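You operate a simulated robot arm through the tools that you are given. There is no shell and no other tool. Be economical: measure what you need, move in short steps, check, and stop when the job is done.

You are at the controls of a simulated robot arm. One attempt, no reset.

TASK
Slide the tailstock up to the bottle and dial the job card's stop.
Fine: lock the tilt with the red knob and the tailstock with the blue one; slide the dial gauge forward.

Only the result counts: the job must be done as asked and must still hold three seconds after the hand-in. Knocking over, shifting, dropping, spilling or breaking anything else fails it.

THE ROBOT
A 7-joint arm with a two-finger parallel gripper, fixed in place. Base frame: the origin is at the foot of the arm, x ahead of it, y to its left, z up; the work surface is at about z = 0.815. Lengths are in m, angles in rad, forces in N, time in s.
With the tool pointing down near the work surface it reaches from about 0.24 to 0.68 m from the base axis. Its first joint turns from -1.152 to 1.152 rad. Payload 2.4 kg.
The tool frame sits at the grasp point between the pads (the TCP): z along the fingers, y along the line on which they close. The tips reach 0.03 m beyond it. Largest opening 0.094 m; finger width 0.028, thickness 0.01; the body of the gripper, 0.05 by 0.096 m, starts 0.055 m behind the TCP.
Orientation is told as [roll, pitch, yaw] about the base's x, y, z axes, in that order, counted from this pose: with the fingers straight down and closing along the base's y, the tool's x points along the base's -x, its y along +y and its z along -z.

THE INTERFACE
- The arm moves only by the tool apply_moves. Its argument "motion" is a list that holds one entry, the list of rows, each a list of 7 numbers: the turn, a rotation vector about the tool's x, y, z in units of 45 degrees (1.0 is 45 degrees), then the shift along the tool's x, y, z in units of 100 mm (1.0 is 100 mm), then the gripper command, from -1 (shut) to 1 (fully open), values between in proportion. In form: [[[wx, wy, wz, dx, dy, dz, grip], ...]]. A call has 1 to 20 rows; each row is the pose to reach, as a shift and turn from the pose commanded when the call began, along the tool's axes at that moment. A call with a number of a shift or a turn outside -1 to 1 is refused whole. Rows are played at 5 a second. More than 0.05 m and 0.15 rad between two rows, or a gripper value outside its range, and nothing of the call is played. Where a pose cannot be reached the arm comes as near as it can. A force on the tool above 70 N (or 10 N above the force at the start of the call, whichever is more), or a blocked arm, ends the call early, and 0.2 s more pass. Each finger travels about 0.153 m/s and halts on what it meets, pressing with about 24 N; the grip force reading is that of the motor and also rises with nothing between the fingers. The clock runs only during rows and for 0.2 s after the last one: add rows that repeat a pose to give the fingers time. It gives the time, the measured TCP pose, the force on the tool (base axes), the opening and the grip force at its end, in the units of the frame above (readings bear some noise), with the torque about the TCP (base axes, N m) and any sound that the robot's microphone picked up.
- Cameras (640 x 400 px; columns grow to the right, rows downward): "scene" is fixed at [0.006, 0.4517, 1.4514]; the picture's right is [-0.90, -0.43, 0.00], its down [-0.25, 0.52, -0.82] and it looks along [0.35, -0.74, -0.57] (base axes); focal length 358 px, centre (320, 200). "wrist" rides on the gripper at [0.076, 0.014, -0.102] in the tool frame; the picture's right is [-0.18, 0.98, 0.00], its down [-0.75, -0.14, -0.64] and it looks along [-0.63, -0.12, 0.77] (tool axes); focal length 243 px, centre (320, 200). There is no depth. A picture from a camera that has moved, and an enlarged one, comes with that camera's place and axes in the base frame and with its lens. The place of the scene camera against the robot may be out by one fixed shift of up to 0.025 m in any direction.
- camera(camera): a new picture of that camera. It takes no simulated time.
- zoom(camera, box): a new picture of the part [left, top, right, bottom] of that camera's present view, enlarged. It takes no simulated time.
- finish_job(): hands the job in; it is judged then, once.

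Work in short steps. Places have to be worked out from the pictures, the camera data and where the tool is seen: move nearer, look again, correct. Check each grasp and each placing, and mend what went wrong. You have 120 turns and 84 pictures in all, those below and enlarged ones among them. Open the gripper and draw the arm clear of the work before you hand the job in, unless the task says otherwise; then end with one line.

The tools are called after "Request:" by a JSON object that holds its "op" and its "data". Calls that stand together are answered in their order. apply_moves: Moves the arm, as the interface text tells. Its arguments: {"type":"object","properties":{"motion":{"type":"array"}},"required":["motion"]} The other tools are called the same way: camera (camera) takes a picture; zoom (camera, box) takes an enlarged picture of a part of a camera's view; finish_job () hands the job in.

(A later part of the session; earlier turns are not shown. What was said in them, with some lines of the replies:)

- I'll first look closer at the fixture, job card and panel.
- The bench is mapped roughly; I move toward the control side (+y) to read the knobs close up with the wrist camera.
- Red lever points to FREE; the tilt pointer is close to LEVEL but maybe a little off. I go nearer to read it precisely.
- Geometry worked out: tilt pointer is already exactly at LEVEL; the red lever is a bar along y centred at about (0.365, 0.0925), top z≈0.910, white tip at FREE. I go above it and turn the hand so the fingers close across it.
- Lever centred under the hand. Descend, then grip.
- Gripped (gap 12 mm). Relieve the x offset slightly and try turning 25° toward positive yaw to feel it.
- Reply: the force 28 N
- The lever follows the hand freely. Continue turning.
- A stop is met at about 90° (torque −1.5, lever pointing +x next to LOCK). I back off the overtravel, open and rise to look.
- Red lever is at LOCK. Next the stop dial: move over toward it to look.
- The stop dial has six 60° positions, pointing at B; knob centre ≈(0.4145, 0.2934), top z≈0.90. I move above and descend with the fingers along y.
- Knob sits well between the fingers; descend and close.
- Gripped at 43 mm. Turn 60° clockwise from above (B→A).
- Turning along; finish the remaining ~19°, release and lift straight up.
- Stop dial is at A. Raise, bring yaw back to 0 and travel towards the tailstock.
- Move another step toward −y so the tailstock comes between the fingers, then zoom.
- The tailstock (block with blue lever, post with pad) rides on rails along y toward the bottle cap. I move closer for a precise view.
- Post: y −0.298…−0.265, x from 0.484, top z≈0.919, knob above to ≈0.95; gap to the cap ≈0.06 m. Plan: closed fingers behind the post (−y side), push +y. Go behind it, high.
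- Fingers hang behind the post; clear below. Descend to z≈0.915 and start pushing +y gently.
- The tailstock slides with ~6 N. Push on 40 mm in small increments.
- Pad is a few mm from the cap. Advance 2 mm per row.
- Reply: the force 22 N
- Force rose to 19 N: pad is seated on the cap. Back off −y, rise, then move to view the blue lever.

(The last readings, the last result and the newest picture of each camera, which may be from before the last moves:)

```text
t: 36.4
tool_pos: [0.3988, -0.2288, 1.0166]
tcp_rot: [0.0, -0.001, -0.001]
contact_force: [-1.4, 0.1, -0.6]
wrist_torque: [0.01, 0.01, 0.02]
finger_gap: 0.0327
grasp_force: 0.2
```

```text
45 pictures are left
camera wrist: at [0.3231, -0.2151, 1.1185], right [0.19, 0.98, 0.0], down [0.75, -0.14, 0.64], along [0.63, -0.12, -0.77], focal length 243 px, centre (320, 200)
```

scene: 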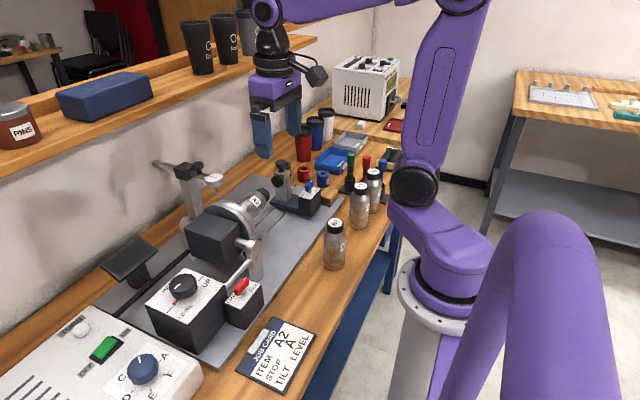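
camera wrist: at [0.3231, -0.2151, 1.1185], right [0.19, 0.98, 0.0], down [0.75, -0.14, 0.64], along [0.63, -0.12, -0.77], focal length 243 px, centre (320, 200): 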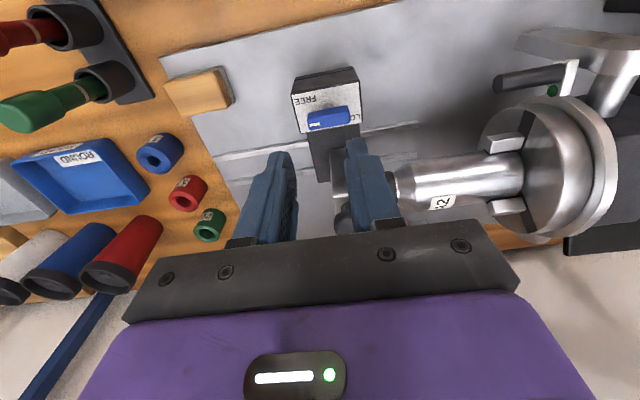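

Request:
{"op": "zoom", "data": {"camera": "wrist", "box": [270, 50, 390, 170]}}

```text
3.33 times, centred on (330, 110) of wrist
camera zoom: at [0.3231, -0.2151, 1.1185], right [0.19, 0.98, 0.0], down [0.75, -0.14, 0.64], along [0.63, -0.12, -0.77], focal length 809 px, centre (287, 500)
```

zoom: 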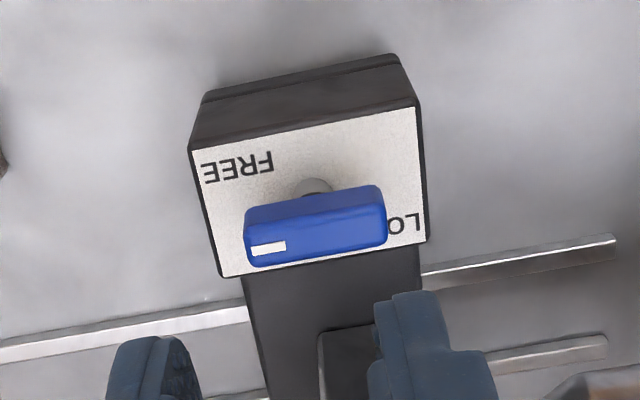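

Blue lever centre ≈(0.409, −0.2235), pointing FREE, same geometry as the red one. Rotate hand to yaw −90° above it.

Request:
{"op": "apply_moves", "data": {"motion": [[[0, 0, 0.18, -0.05, 0.02, 0, -0.32], [0, 0, 0.36, -0.1, 0.053, 0, -0.32], [0, 0, 0.54, -0.1, 0.053, 0, -0.32], [0, 0, 0.72, -0.1, 0.053, 0, -0.32], [0, 0, 0.88, -0.1, 0.053, 0, -0.32], [0, 0, 1.0, -0.1, 0.053, 0, -0.32]]]}}

Request:
{"op": "apply_moves", "data": {"motion": [[[0, 0, 0.18, 0, 0, 0, -0.32], [0, 0, 0.36, 0, 0, 0, -0.32], [0, 0, 0.54, 0, 0, 0, -0.32], [0, 0, 0.72, 0, 0, 0, -0.32], [0, 0, 0.88, 0, 0, 0, -0.32], [0, 0, 1.0, 0, 0, 0, -0.32], [0, 0, 1.0, 0, 0, 0, -0.32]]]}}

Request:
{"op": "camera", "data": {"camera": "wrist"}}

Request:
{"op": "zoom", "data": {"camera": "scene", "box": [160, 110, 340, 250]}}

```text
t: 37.8
tool_pos: [0.4092, -0.2237, 1.0164]
tcp_rot: [0.0, 0.0, -0.788]
contact_force: [0.0, 0.1, 0.4]
wrist_torque: [0.0, 0.0, 0.01]
finger_gap: 0.032
grasp_force: 0.1
```

```text
t: 39.4
tool_pos: [0.4088, -0.2234, 1.0152]
tcp_rot: [-0.001, 0.0, -1.575]
contact_force: [-0.7, 0.3, 0.0]
wrist_torque: [-0.01, 0.0, 0.05]
finger_gap: 0.032
grasp_force: 0.0
```

```text
43 pictures are left
camera wrist: at [0.4237, -0.1476, 1.1182], right [0.98, -0.19, 0.0], down [-0.14, -0.75, 0.64], along [-0.12, -0.63, -0.77], focal length 243 px, centre (320, 200)
```

wrist: 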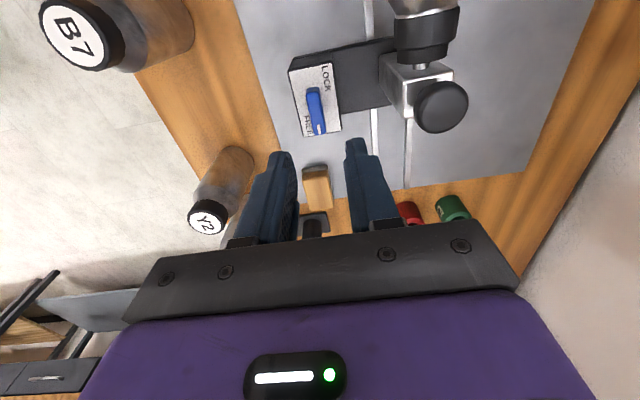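

```text
2.86 times, centred on (250, 180) of scene
camera zoom: at [0.006, 0.4517, 1.4514], right [-0.9, -0.43, 0.0], down [-0.25, 0.52, -0.82], along [0.35, -0.74, -0.57], focal length 1022 px, centre (520, 257)
```

zoom: 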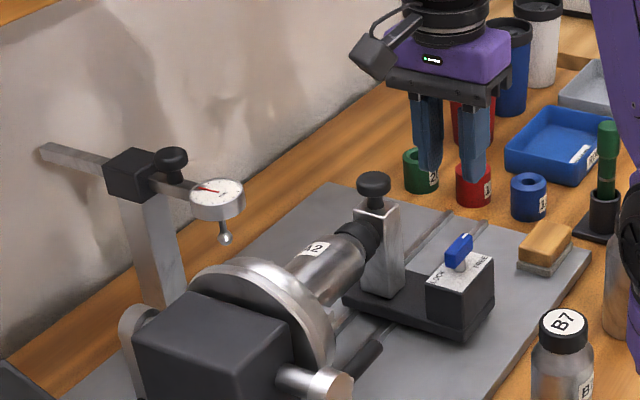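

Centred. Descend and grip.

Request:
{"op": "apply_moves", "data": {"motion": [[[0, 0, 0, 0, -0.01, 0.4, -0.32], [0, 0, 0, 0, -0.01, 0.8, -0.32], [0, 0, 0, 0, -0.01, 0.9, -0.32], [0, 0, 0, 0, -0.01, 0.98, -0.32]]]}}

Request:
{"op": "apply_moves", "data": {"motion": [[[0, 0, 0, 0, 0, 0.06, -0.32], [0, 0, 0, 0, 0, 0.06, -0.7], [0, 0, 0, 0, 0, 0.06, -1], [0, 0, 0, 0, 0, 0.06, -1]]]}}

Request:
{"op": "camera", "data": {"camera": "wrist"}}

```text
t: 40.4
tool_pos: [0.4075, -0.2243, 0.9155]
tcp_rot: [0.0, 0.001, -1.573]
contact_force: [0.3, -0.3, -0.4]
wrist_torque: [0.0, 0.03, 0.02]
finger_gap: 0.0319
grasp_force: 0.1
```

```text
t: 41.4
tool_pos: [0.4059, -0.2241, 0.9129]
tcp_rot: [0.001, 0.001, -1.576]
contact_force: [-26.0, -2.5, 57.8]
wrist_torque: [-0.15, 0.22, -0.06]
finger_gap: 0.0162
grasp_force: 45.3
```

```text
41 pictures are left
camera wrist: at [0.4206, -0.1484, 1.0156], right [0.98, -0.19, 0.0], down [-0.14, -0.75, 0.64], along [-0.12, -0.63, -0.77], focal length 243 px, centre (320, 200)
```

wrist: 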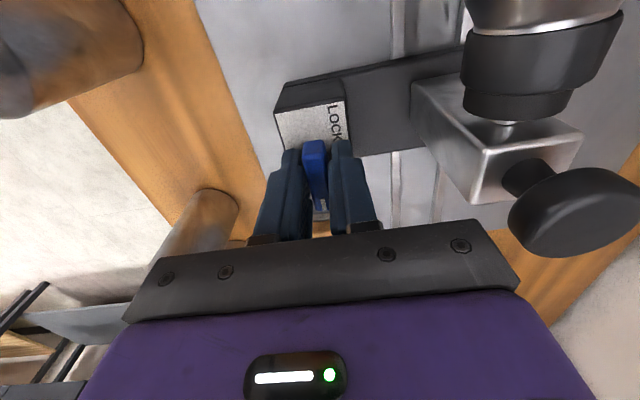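

Upward force 58 N: tips are touching the box top. Open, raise ~5 mm, shift slightly −x and regrip.

Request:
{"op": "apply_moves", "data": {"motion": [[[0, 0, 0, 0, 0, 0, -0.5], [0, 0, 0, 0, -0.01, -0.07, -0.32], [0, 0, 0, 0, -0.025, -0.07, -0.32], [0, 0, 0, 0, -0.025, -0.07, -0.7], [0, 0, 0, 0, -0.025, -0.07, -1], [0, 0, 0, 0, -0.025, -0.07, -1]]]}}

```text
t: 42.8
tool_pos: [0.4059, -0.2233, 0.9172]
tcp_rot: [0.0, 0.001, -1.57]
contact_force: [8.2, 3.0, -9.5]
wrist_torque: [-0.14, -0.05, 0.03]
finger_gap: 0.012
grasp_force: 45.4
```

Good grip at 12 mm with low forces. Turn it 45° first.

Request:
{"op": "apply_moves", "data": {"motion": [[[0, 0, -0.15, 0, 0.005, 0, -1], [0, 0, -0.3, 0, 0.005, 0, -1], [0, 0, -0.45, 0, 0.005, 0, -1], [0, 0, -0.6, 0, 0.005, 0, -1], [0, 0, -0.75, 0, 0.005, 0, -1], [0, 0, -0.9, 0, 0.005, 0, -1], [0, 0, -1, 0, 0.005, 0, -1]]]}}

```text
t: 44.4
tool_pos: [0.406, -0.2222, 0.9187]
tcp_rot: [0.0, 0.001, -0.782]
contact_force: [6.9, 1.4, -27.0]
wrist_torque: [-0.43, -0.57, -0.05]
finger_gap: 0.0122
grasp_force: 45.1
```

Request:
{"op": "apply_moves", "data": {"motion": [[[0, 0, -0.15, 0, 0, 0.01, -1], [0, 0, -0.3, 0, 0, 0.01, -1], [0, 0, -0.45, 0, 0, 0.01, -1], [0, 0, -0.6, 0, 0, 0.01, -1], [0, 0, -0.75, 0, 0, 0.01, -1], [0, 0, -0.9, 0, 0, 0.01, -1], [0, 0, -1, 0, 0, 0.01, -1]]]}}

Request:
{"op": "camera", "data": {"camera": "wrist"}}

```text
t: 46.0
tool_pos: [0.4051, -0.2237, 0.9187]
tcp_rot: [-0.003, -0.002, 0.002]
contact_force: [-0.4, 0.0, 27.7]
wrist_torque: [0.24, 0.72, 0.0]
finger_gap: 0.0123
grasp_force: 44.9
```

```text
40 pictures are left
camera wrist: at [0.3296, -0.2096, 1.0211], right [0.18, 0.98, 0.0], down [0.75, -0.14, 0.64], along [0.63, -0.12, -0.77], focal length 243 px, centre (320, 200)
```

wrist: 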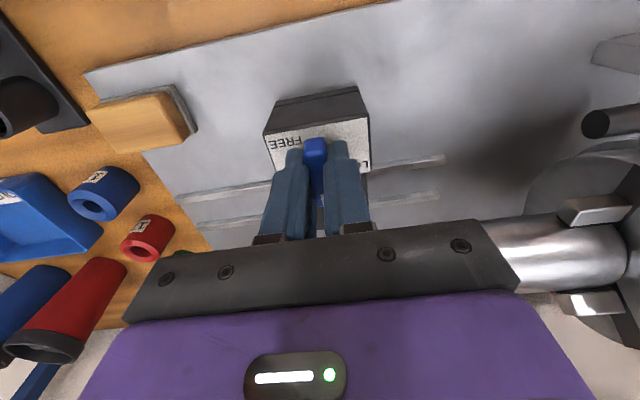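

Turn the last bit until the stop is felt (a few degrees further).

Request:
{"op": "apply_moves", "data": {"motion": [[[0, 0, -0.08, 0, 0, 0, -1], [0, 0, -0.14, 0, 0, 0, -1]]]}}

```text
t: 46.6
tool_pos: [0.4048, -0.2246, 0.9185]
tcp_rot: [-0.002, -0.004, 0.106]
contact_force: [0.0, 0.5, 31.5]
wrist_torque: [0.17, -0.22, -1.7]
finger_gap: 0.0141
grasp_force: 44.7
```

Same stop torque as the red lever. Back off, release, rise and check.

Request:
{"op": "apply_moves", "data": {"motion": [[[0, 0, 0.1, 0, 0, 0, -1], [0, 0, 0.1, 0, 0, 0, -0.6], [0, 0, 0.1, 0, 0, 0, -0.45], [0, 0, 0.12, 0, 0, -0.3, -0.45], [0, 0, 0.135, 0, 0, -0.7, -0.4], [0, 0, 0.135, 0, 0, -1, -0.4]]]}}

Request:
{"op": "zoom", "data": {"camera": "wrist", "box": [260, 50, 460, 210]}}

Request:
{"op": "zoom", "data": {"camera": "scene", "box": [150, 140, 330, 270]}}

```text
t: 48.0
tool_pos: [0.4058, -0.223, 1.0199]
tcp_rot: [0.001, 0.0, 0.002]
contact_force: [0.0, 0.0, 0.4]
wrist_torque: [0.0, -0.01, 0.02]
finger_gap: 0.0282
grasp_force: 0.1
```

```text
2.50 times, centred on (360, 130) of wrist
camera zoom: at [0.3288, -0.2088, 1.1212], right [0.18, 0.98, 0.0], down [0.75, -0.14, 0.64], along [0.63, -0.12, -0.77], focal length 606 px, centre (220, 375)
```

zoom: 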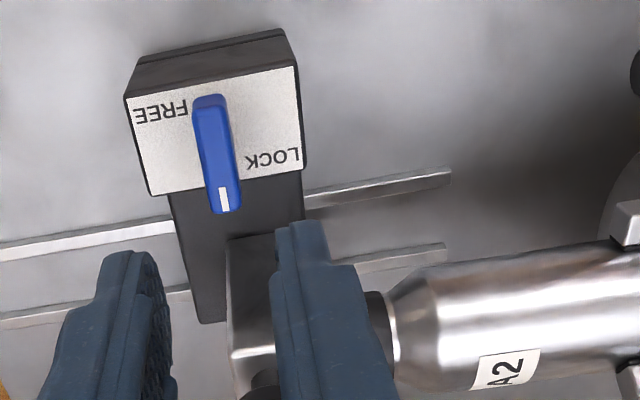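

```text
3.08 times, centred on (240, 205) of scene
camera zoom: at [0.006, 0.4517, 1.4514], right [-0.9, -0.43, 0.0], down [-0.25, 0.52, -0.82], along [0.35, -0.74, -0.57], focal length 1101 px, centre (566, 185)
```

zoom: 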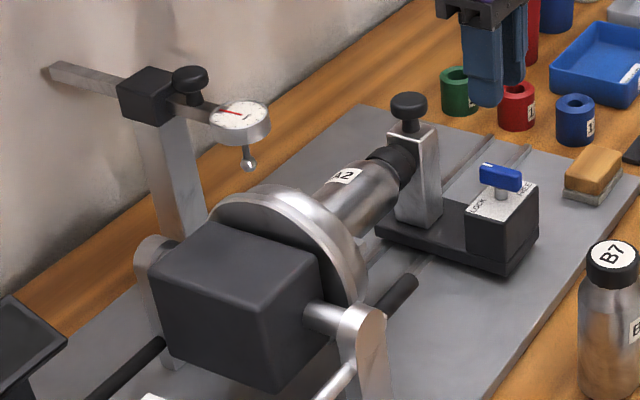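

Blue lever is at LOCK. Gauge dial ≈(0.573, −0.103, 0.98), with a black knob on its bar near (0.616, −0.103, 1.01). Rise and look at it.

Request:
{"op": "apply_moves", "data": {"motion": [[[0, 0, 0, 0, 0, -0.4, 0], [0, 0, 0, 0, 0.2, -0.8, 0.5], [0, 0, 0, 0, 0.5, -1, 1], [0, 0, 0, -0.3, 0.8, -1, 1], [0, 0, 0, -0.6, 1, -1, 1], [0, 0, 0, -0.6, 1, -1, 1]]]}}

Request:
{"op": "camera", "data": {"camera": "wrist"}}

Request:
{"op": "zoom", "data": {"camera": "wrist", "box": [240, 100, 400, 235]}}

```text
t: 49.4
tool_pos: [0.4665, -0.121, 1.1183]
tcp_rot: [0.0, 0.0, 0.001]
contact_force: [0.7, -0.6, -0.1]
wrist_torque: [0.0, 0.02, 0.02]
finger_gap: 0.0939
grasp_force: 0.0
```

```text
37 pictures are left
camera wrist: at [0.3901, -0.1077, 1.2211], right [0.18, 0.98, 0.0], down [0.75, -0.14, 0.64], along [0.63, -0.12, -0.77], focal length 243 px, centre (320, 200)
```

wrist: 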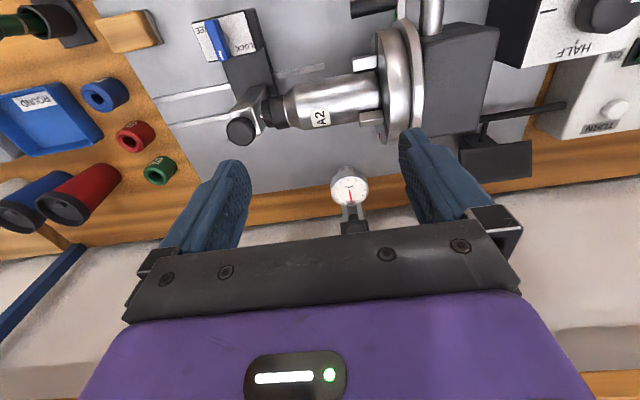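

```text
2.96 times, centred on (320, 168) of wrist
camera zoom: at [0.3901, -0.1077, 1.2211], right [0.18, 0.98, 0.0], down [0.75, -0.14, 0.64], along [0.63, -0.12, -0.77], focal length 719 px, centre (320, 296)
```

zoom: 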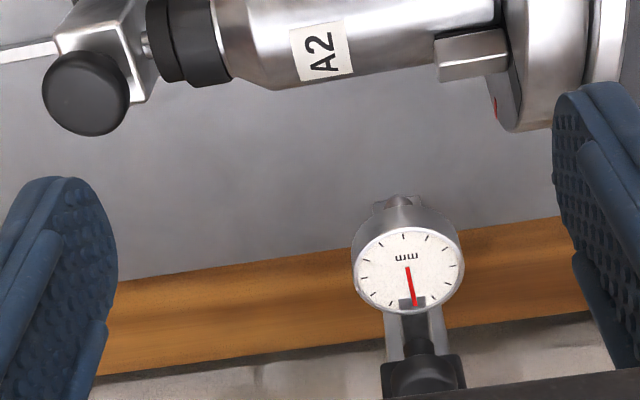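

Request:
{"op": "zoom", "data": {"camera": "scene", "box": [140, 145, 240, 225]}}

```text
5.00 times, centred on (190, 185) of scene
camera zoom: at [0.006, 0.4517, 1.4514], right [-0.9, -0.43, 0.0], down [-0.25, 0.52, -0.82], along [0.35, -0.74, -0.57], focal length 1789 px, centre (970, 275)
```

zoom: 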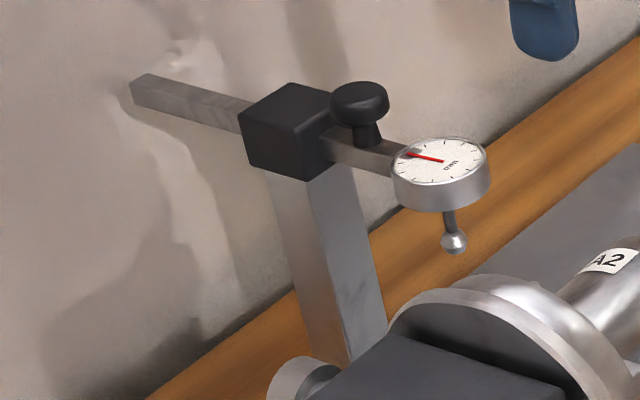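

The knob stands on the bar between block and dial, so it's the slide handle. Move the camera further forward to measure the knob.

Request:
{"op": "apply_moves", "data": {"motion": [[[0, 0, 0, -0.35, 0.1, 0, 1], [0, 0, 0, -0.7, 0.15, 0, 1], [0, 0, 0, -0.7, 0.15, 0, 1]]]}}

Request:
{"op": "zoom", "data": {"camera": "wrist", "box": [240, 90, 400, 235]}}

```text
t: 50.2
tool_pos: [0.5388, -0.1058, 1.1188]
tcp_rot: [0.001, 0.001, 0.001]
contact_force: [-0.8, 0.2, 0.8]
wrist_torque: [0.0, -0.01, 0.02]
finger_gap: 0.0939
grasp_force: 0.1
```

```text
2.76 times, centred on (320, 162) of wrist
camera zoom: at [0.4613, -0.0927, 1.2214], right [0.18, 0.98, 0.0], down [0.75, -0.14, 0.64], along [0.63, -0.12, -0.77], focal length 669 px, centre (320, 303)
```

zoom: 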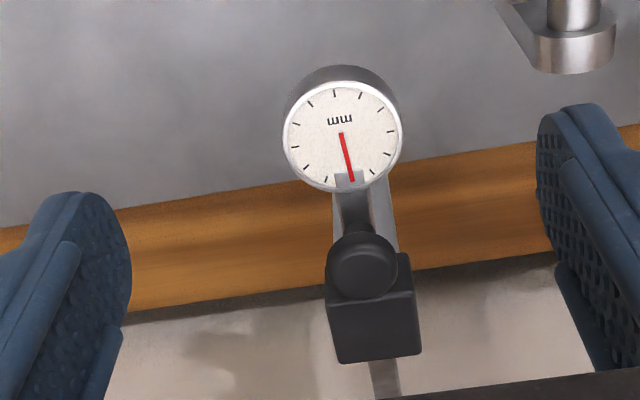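

Knob centre ≈(0.616, −0.106), top ≈1.012, Ø27 mm; dial r≈22 mm at x≈0.575. I'll straddle the knob with the fingers along y at x≈0.609 and grip it.

Request:
{"op": "apply_moves", "data": {"motion": [[[0, 0, 0, -0.4, 0, 0, 0.1], [0, 0, 0, -0.7, 0, 0.1, 0.1], [0, 0, 0, -0.7, 0, 0.5, 0.1], [0, 0, 0, -0.7, 0, 0.8, 0.1], [0, 0, 0, -0.7, 0, 0.8, 0.1]]]}}

Request:
{"op": "camera", "data": {"camera": "wrist"}}

Request:
{"op": "zoom", "data": {"camera": "scene", "box": [130, 110, 270, 220]}}

```text
t: 51.4
tool_pos: [0.6062, -0.1053, 1.0381]
tcp_rot: [-0.001, 0.0, 0.004]
contact_force: [0.2, 0.4, -0.5]
wrist_torque: [-0.02, 0.01, 0.0]
finger_gap: 0.0517
grasp_force: 0.0
```

```text
33 pictures are left
camera wrist: at [0.5298, -0.0916, 1.1403], right [0.18, 0.98, 0.0], down [0.75, -0.14, 0.64], along [0.63, -0.12, -0.77], focal length 243 px, centre (320, 200)
```

wrist: 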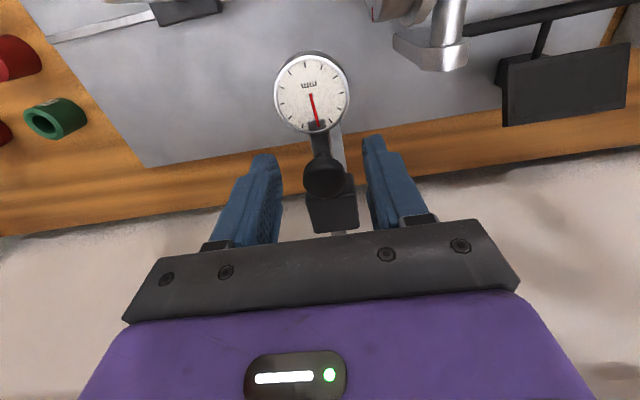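

```text
3.64 times, centred on (200, 165) of scene
camera zoom: at [0.006, 0.4517, 1.4514], right [-0.9, -0.43, 0.0], down [-0.25, 0.52, -0.82], along [0.35, -0.74, -0.57], focal length 1301 px, centre (756, 327)
```

zoom: 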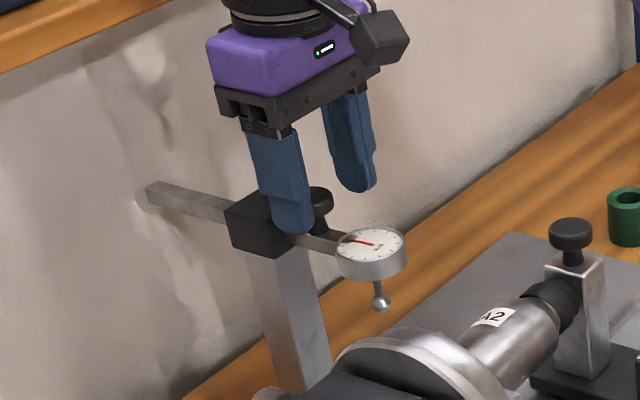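

Knob confirmed at (0.616, −0.106), between the fingers. Descend 30 mm and close.

Request:
{"op": "apply_moves", "data": {"motion": [[[0, 0, 0, -0.02, -0.01, 0.15, 0.1], [0, 0, 0, -0.02, -0.01, 0.3, 0.1], [0, 0, 0, -0.02, -0.01, 0.3, -0.3], [0, 0, 0, -0.02, -0.01, 0.3, -0.7], [0, 0, 0, -0.02, -0.01, 0.3, -0.7]]]}}

Request:
{"op": "camera", "data": {"camera": "wrist"}}

```text
t: 52.6
tool_pos: [0.6084, -0.1039, 1.0082]
tcp_rot: [0.002, 0.002, 0.005]
contact_force: [-3.1, 11.6, -0.4]
wrist_torque: [0.04, -0.03, 0.12]
finger_gap: 0.0316
grasp_force: 45.0
```

```text
31 pictures are left
camera wrist: at [0.5314, -0.0916, 1.1108], right [0.18, 0.98, 0.0], down [0.76, -0.14, 0.64], along [0.63, -0.11, -0.77], focal length 243 px, centre (320, 200)
```

wrist: 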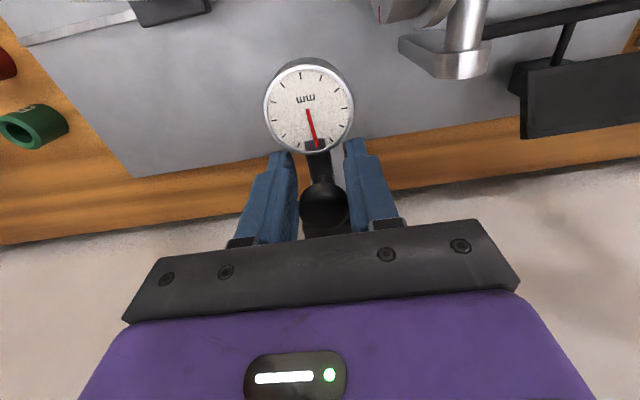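

Gripped. Pull the slide toward −x, small steps, watching force.

Request:
{"op": "apply_moves", "data": {"motion": [[[0, 0, 0, 0.05, 0, 0, -0.7], [0, 0, 0, 0.1, 0, 0, -0.7], [0, 0, 0, 0.15, 0, 0, -0.7], [0, 0, 0, 0.2, 0, 0, -0.7]]]}}

Request:
{"op": "camera", "data": {"camera": "wrist"}}

```text
t: 53.6
tool_pos: [0.5865, -0.1051, 1.008]
tcp_rot: [0.001, 0.002, 0.005]
contact_force: [0.6, 18.1, -1.1]
wrist_torque: [0.02, -0.11, 0.21]
finger_gap: 0.0318
grasp_force: 44.6
```

```text
30 pictures are left
camera wrist: at [0.5116, -0.0916, 1.1107], right [0.18, 0.98, 0.0], down [0.75, -0.14, 0.64], along [0.63, -0.11, -0.77], focal length 243 px, centre (320, 200)
```

wrist: 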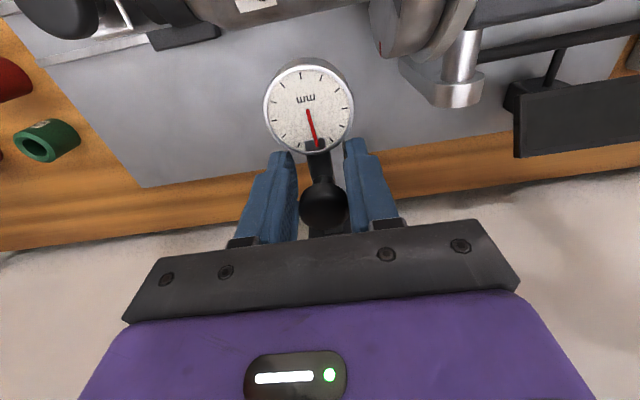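

It slides easily. Continue another 20 mm.

Request:
{"op": "apply_moves", "data": {"motion": [[[0, 0, 0, 0.05, 0.005, 0, -0.7], [0, 0, 0, 0.1, 0.005, 0, -0.7], [0, 0, 0, 0.15, 0.005, 0, -0.7], [0, 0, 0, 0.2, 0.005, 0, -0.7]]]}}

Request:
{"op": "zoom", "data": {"camera": "scene", "box": [130, 110, 290, 230]}}

Request:
{"op": "camera", "data": {"camera": "wrist"}}

```text
t: 54.6
tool_pos: [0.5677, -0.1057, 1.0088]
tcp_rot: [0.0, 0.0, 0.006]
contact_force: [1.6, 19.3, -1.5]
wrist_torque: [-0.07, -0.41, 0.19]
finger_gap: 0.0313
grasp_force: 44.7
```

```text
3.33 times, centred on (210, 170) of scene
camera zoom: at [0.006, 0.4523, 1.4512], right [-0.9, -0.43, 0.0], down [-0.25, 0.52, -0.82], along [0.35, -0.74, -0.57], focal length 1193 px, centre (687, 300)
```

zoom: 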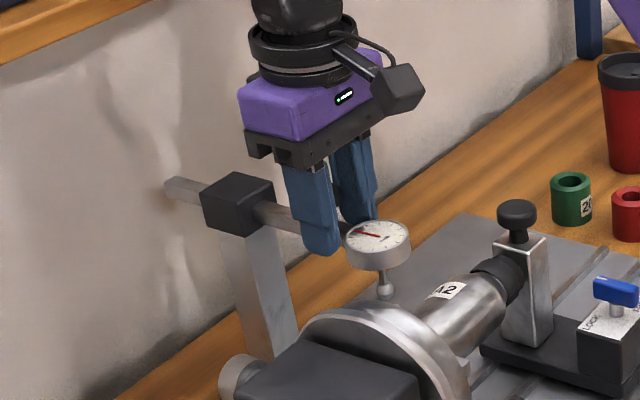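

```text
28 pictures are left
camera wrist: at [0.4916, -0.0915, 1.1107], right [0.18, 0.98, 0.0], down [0.75, -0.14, 0.64], along [0.63, -0.11, -0.77], focal length 243 px, centre (320, 200)
```

wrist: 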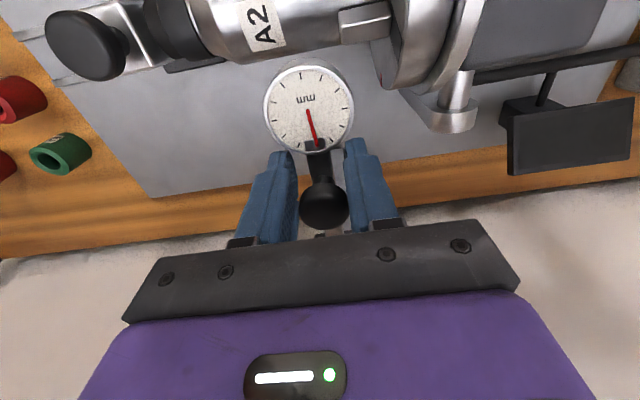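

Continue, the plunger approaching the bottle; check after 15 mm.

Request:
{"op": "apply_moves", "data": {"motion": [[[0, 0, 0, 0.04, 0, 0, -0.7], [0, 0, 0, 0.08, 0, 0, -0.7], [0, 0, 0, 0.12, 0, 0, -0.7], [0, 0, 0, 0.15, 0, 0, -0.7]]]}}

Request:
{"op": "zoom", "data": {"camera": "scene", "box": [130, 130, 290, 230]}}

Request:
{"op": "camera", "data": {"camera": "wrist"}}

```text
t: 55.6
tool_pos: [0.5526, -0.1055, 1.0092]
tcp_rot: [0.002, -0.002, 0.006]
contact_force: [1.0, 21.6, 3.4]
wrist_torque: [0.0, 0.26, 0.2]
finger_gap: 0.0317
grasp_force: 45.2
```

```text
4.00 times, centred on (210, 180) of scene
camera zoom: at [0.0059, 0.4524, 1.4512], right [-0.9, -0.43, 0.0], down [-0.25, 0.52, -0.82], along [0.35, -0.74, -0.57], focal length 1431 px, centre (760, 280)
```

zoom: 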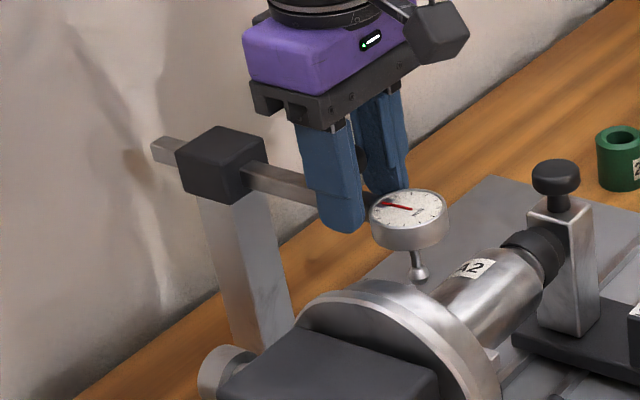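

```text
26 pictures are left
camera wrist: at [0.4766, -0.0916, 1.1107], right [0.18, 0.98, 0.0], down [0.75, -0.14, 0.64], along [0.63, -0.11, -0.77], focal length 243 px, centre (320, 200)
```

wrist: 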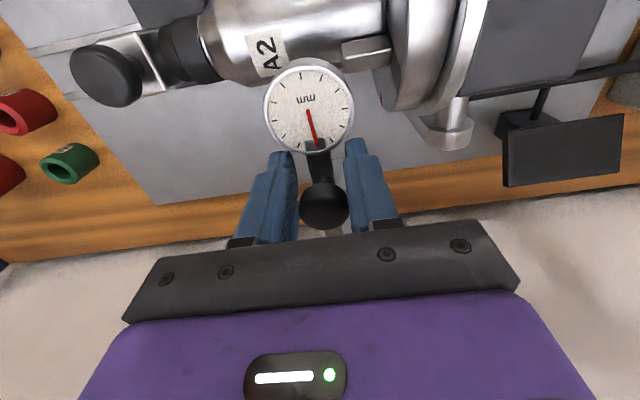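

Request:
{"op": "apply_moves", "data": {"motion": [[[0, 0, 0, 0.03, 0, 0, -0.7], [0, 0, 0, 0.06, 0, 0, -0.7], [0, 0, 0, 0.09, 0, 0, -0.7], [0, 0, 0, 0.12, 0, 0, -0.7]]]}}

Request:
{"op": "zoom", "data": {"camera": "scene", "box": [130, 130, 290, 230]}}

Request:
{"op": "zoom", "data": {"camera": "wrist", "box": [180, 0, 480, 230]}}

```text
t: 56.6
tool_pos: [0.5402, -0.1056, 1.009]
tcp_rot: [-0.001, -0.001, 0.007]
contact_force: [1.1, 23.6, 10.5]
wrist_torque: [0.0, 0.3, 0.26]
finger_gap: 0.0316
grasp_force: 45.0
```

```text
4.00 times, centred on (210, 180) of scene
camera zoom: at [0.0058, 0.4524, 1.4512], right [-0.9, -0.43, 0.0], down [-0.25, 0.52, -0.82], along [0.35, -0.74, -0.57], focal length 1431 px, centre (760, 280)
```

zoom: 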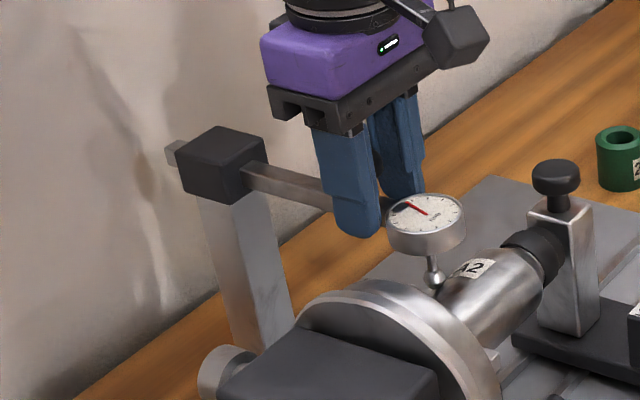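

```text
1.74 times, centred on (330, 115) of wrist
camera zoom: at [0.4643, -0.0917, 1.1105], right [0.18, 0.98, 0.0], down [0.75, -0.14, 0.64], along [0.63, -0.11, -0.77], focal length 422 px, centre (303, 348)
```

zoom: 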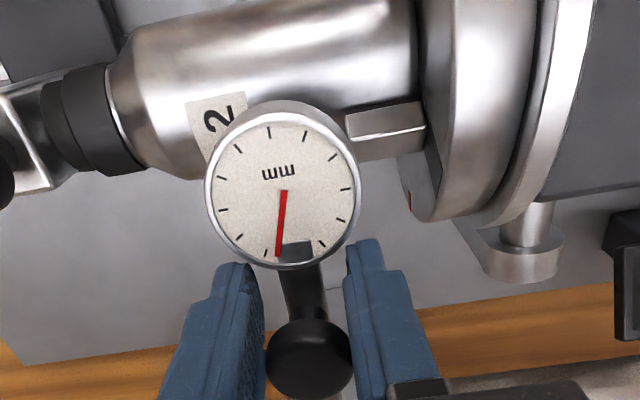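

The needle moved: the plunger is starting to contact the bottle. Continue forward gently (with 1 mm y relief).

Request:
{"op": "apply_moves", "data": {"motion": [[[0, 0, 0, 0.02, 0.01, 0, -0.7], [0, 0, 0, 0.04, 0.01, 0, -0.7], [0, 0, 0, 0.06, 0.01, 0, -0.7], [0, 0, 0, 0.08, 0.01, 0, -0.7]]]}}

Request:
{"op": "zoom", "data": {"camera": "scene", "box": [130, 130, 290, 230]}}

Request:
{"op": "zoom", "data": {"camera": "wrist", "box": [180, 0, 480, 230]}}

```text
t: 57.6
tool_pos: [0.5322, -0.1053, 1.0077]
tcp_rot: [-0.002, -0.001, 0.006]
contact_force: [2.8, 21.3, 8.9]
wrist_torque: [-0.02, -0.51, 0.21]
finger_gap: 0.0316
grasp_force: 45.4
```

```text
4.00 times, centred on (210, 180) of scene
camera zoom: at [0.0058, 0.4524, 1.4512], right [-0.9, -0.43, 0.0], down [-0.25, 0.52, -0.82], along [0.35, -0.74, -0.57], focal length 1431 px, centre (760, 280)
```

zoom: 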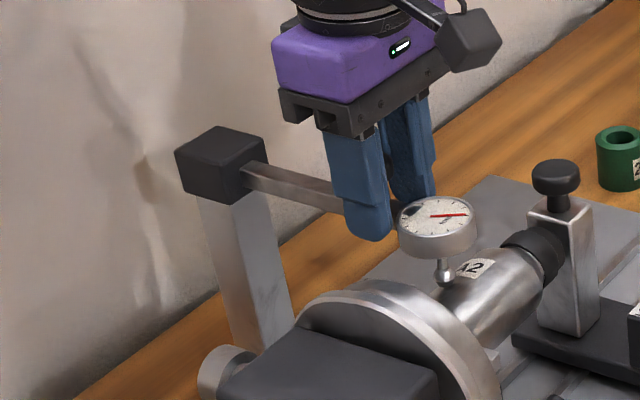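

```text
1.74 times, centred on (330, 115) of wrist
camera zoom: at [0.4563, -0.0915, 1.1105], right [0.18, 0.98, 0.0], down [0.75, -0.14, 0.64], along [0.63, -0.11, -0.77], focal length 422 px, centre (303, 348)
```

zoom: 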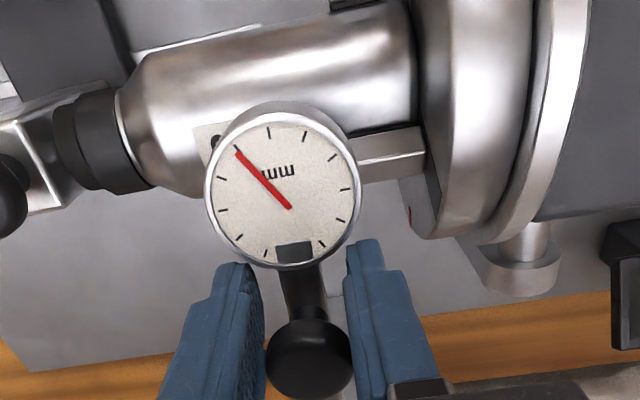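

The needle rises as the plunger rides up the bottle. Keep going until the slide's end stop.

Request:
{"op": "apply_moves", "data": {"motion": [[[0, 0, 0, 0.02, 0, 0, -0.7], [0, 0, 0, 0.04, 0, 0, -0.7], [0, 0, 0, 0.06, 0, 0, -0.7]]]}}

Request:
{"op": "camera", "data": {"camera": "wrist"}}

```text
t: 58.4
tool_pos: [0.5265, -0.1049, 1.009]
tcp_rot: [0.001, 0.0, 0.004]
contact_force: [1.2, 20.6, 9.5]
wrist_torque: [-0.01, -1.04, 0.21]
finger_gap: 0.0314
grasp_force: 44.7
```

```text
21 pictures are left
camera wrist: at [0.4505, -0.0915, 1.1106], right [0.18, 0.98, 0.0], down [0.75, -0.14, 0.64], along [0.63, -0.11, -0.77], focal length 243 px, centre (320, 200)
```

wrist: 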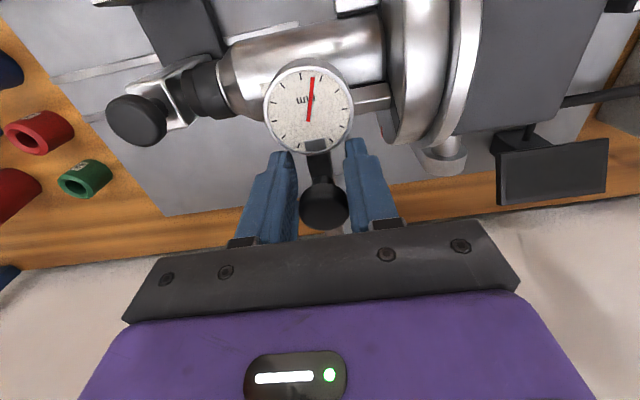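

Request:
{"op": "apply_moves", "data": {"motion": [[[0, 0, 0, 0.02, 0, 0, -0.7], [0, 0, 0, 0.04, 0, 0, -0.7], [0, 0, 0, 0.05, 0, 0, -0.7]]]}}

Request:
{"op": "camera", "data": {"camera": "wrist"}}

```text
t: 59.2
tool_pos: [0.5214, -0.1051, 1.0072]
tcp_rot: [0.001, 0.002, 0.004]
contact_force: [4.5, 21.4, 14.0]
wrist_torque: [0.04, 0.75, 0.19]
finger_gap: 0.0313
grasp_force: 44.5
```

```text
20 pictures are left
camera wrist: at [0.4457, -0.0915, 1.1105], right [0.18, 0.98, 0.0], down [0.75, -0.14, 0.64], along [0.63, -0.11, -0.77], focal length 243 px, centre (320, 200)
```

wrist: 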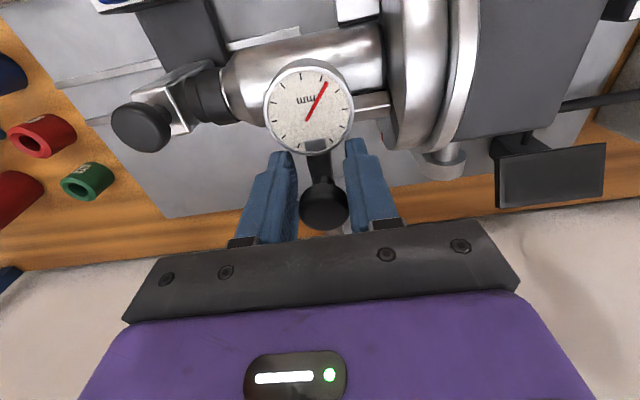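

Needle change is slowing – near the top of the bottle. A few mm more.

Request:
{"op": "apply_moves", "data": {"motion": [[[0, 0, 0, 0.02, 0, 0, -0.7], [0, 0, 0, 0.04, 0, 0, -0.7], [0, 0, 0, 0.04, 0, 0, -0.7]]]}}

Request:
{"op": "camera", "data": {"camera": "wrist"}}

```text
t: 60.0
tool_pos: [0.5199, -0.1039, 1.0083]
tcp_rot: [-0.001, -0.007, 0.003]
contact_force: [23.7, 17.8, 1.1]
wrist_torque: [0.12, -0.25, -0.05]
finger_gap: 0.031
grasp_force: 44.6
```

```text
19 pictures are left
camera wrist: at [0.4434, -0.0913, 1.1099], right [0.18, 0.98, 0.0], down [0.75, -0.14, 0.65], along [0.64, -0.12, -0.76], focal length 243 px, centre (320, 200)
```

wrist: 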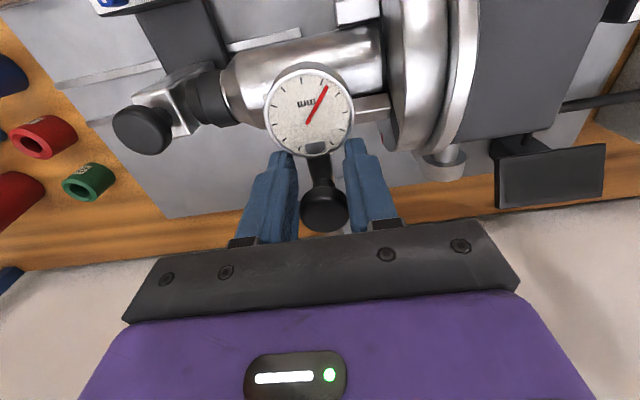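

End stop felt (24 N). Relieve the pull, open and rise straight up.

Request:
{"op": "apply_moves", "data": {"motion": [[[0, 0, 0, -0.025, 0, 0, -0.7], [0, 0, 0, -0.025, 0, 0, -0.2], [0, 0, 0, -0.025, 0, 0, 0.1], [0, 0, 0, -0.025, 0, 0, 0.1], [0, 0, 0, -0.025, 0, -0.4, 0.1], [0, 0, 0, -0.025, 0, -0.8, 0.1], [0, 0, 0, -0.025, 0, -1, 0.1]]]}}

Request:
{"op": "camera", "data": {"camera": "wrist"}}

Request:
{"op": "zoom", "data": {"camera": "scene", "box": [130, 130, 350, 280]}}

```text
t: 61.6
tool_pos: [0.5195, -0.1093, 1.1076]
tcp_rot: [0.001, 0.0, 0.001]
contact_force: [0.2, -0.8, 0.5]
wrist_torque: [-0.01, 0.0, -0.02]
finger_gap: 0.0516
grasp_force: 0.0
```

```text
18 pictures are left
camera wrist: at [0.4427, -0.0955, 1.2107], right [0.18, 0.98, 0.0], down [0.75, -0.14, 0.64], along [0.63, -0.12, -0.77], focal length 243 px, centre (320, 200)
```

wrist: 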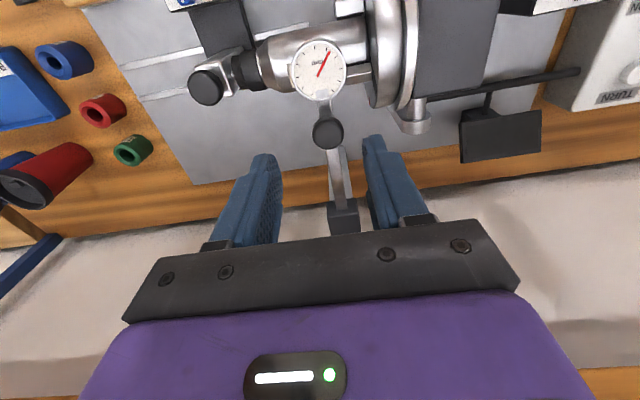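

```text
2.67 times, centred on (240, 205) of scene
camera zoom: at [0.0059, 0.4517, 1.4514], right [-0.9, -0.43, 0.0], down [-0.25, 0.52, -0.82], along [0.35, -0.74, -0.57], focal length 954 px, centre (533, 187)
```

zoom: 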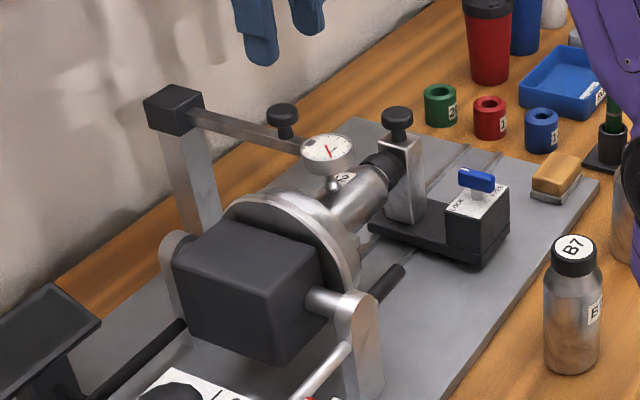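

Everything looks in place. Withdraw the arm up and back, then do a final check of all controls.

Request:
{"op": "apply_moves", "data": {"motion": [[[0, 0, 0, 0, 0, -0.4, 0.5], [0, 0, 0, 0.4, 0, -0.6, 1], [0, 0, 0, 0.8, 0, -0.6, 1], [0, 0, 0, 1, 0, -0.6, 1]]]}}

Request:
{"op": "apply_moves", "data": {"motion": [[[0, 0, 0, 0.4, 0.2, 0, 1], [0, 0, 0, 0.8, 0.4, 0, 1], [0, 0, 0, 1, 0.6, 0, 1], [0, 0, 0, 1, 0.6, 0, 1]]]}}

Request:
{"op": "camera", "data": {"camera": "wrist"}}

Request:
{"op": "zoom", "data": {"camera": "scene", "box": [60, 230, 300, 400]}}

Request:
{"op": "zoom", "data": {"camera": "scene", "box": [180, 150, 320, 250]}}

```text
t: 62.6
tool_pos: [0.4195, -0.1086, 1.1662]
tcp_rot: [0.0, 0.001, 0.001]
contact_force: [-0.1, -0.3, 0.3]
wrist_torque: [-0.01, -0.01, 0.01]
finger_gap: 0.0939
grasp_force: 0.1
```

```text
t: 63.6
tool_pos: [0.3194, -0.0485, 1.1669]
tcp_rot: [-0.002, 0.0, 0.002]
contact_force: [-0.4, 0.4, 1.3]
wrist_torque: [0.0, 0.04, 0.0]
finger_gap: 0.0939
grasp_force: 0.0
```

```text
16 pictures are left
camera wrist: at [0.2429, -0.0347, 1.2696], right [0.18, 0.98, 0.0], down [0.75, -0.14, 0.64], along [0.63, -0.12, -0.77], focal length 243 px, centre (320, 200)
```

wrist: 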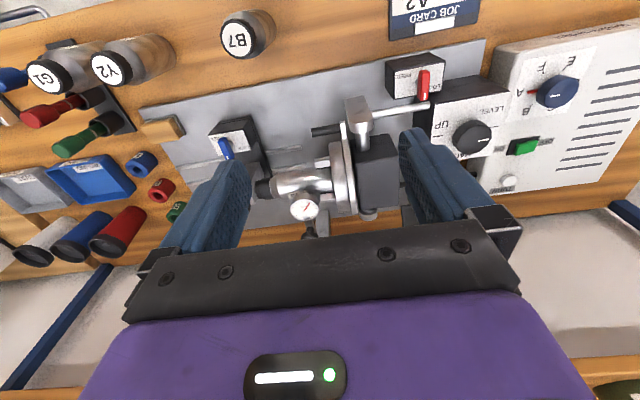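

```text
2.35 times, centred on (180, 315) of scene
camera zoom: at [0.0059, 0.4517, 1.4514], right [-0.9, -0.43, 0.0], down [-0.25, 0.52, -0.82], along [0.35, -0.74, -0.57], focal length 842 px, centre (649, -71)
```

zoom: 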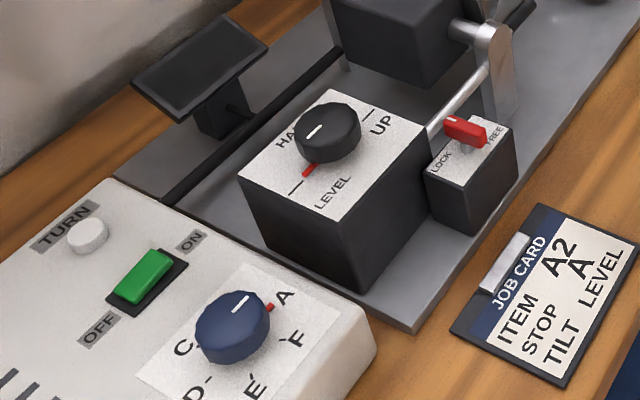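

```text
4.00 times, centred on (250, 200) of scene
camera zoom: at [0.0059, 0.4517, 1.4514], right [-0.9, -0.43, 0.0], down [-0.25, 0.52, -0.82], along [0.35, -0.74, -0.57], focal length 1431 px, centre (600, 200)
```

zoom: 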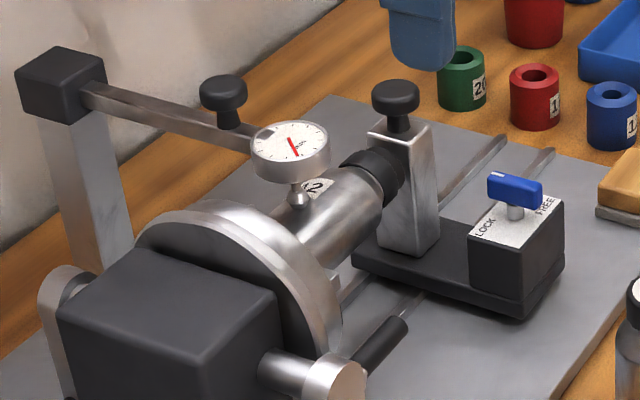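

All set: tailstock against the cap and locked, tilt at LEVEL and locked, stop dial at A, gauge forward, arm clear. I hand it in.

Request:
{"op": "finish_job", "data": {}}

```text
The job is handed in.
```

The job is handed in: the tailstock is against the bottle and locked with the blue knob, the tilt is at LEVEL and locked with the red one, the stop dial is at A, the gauge is fully forward on the bottle, and the arm is open and clear.
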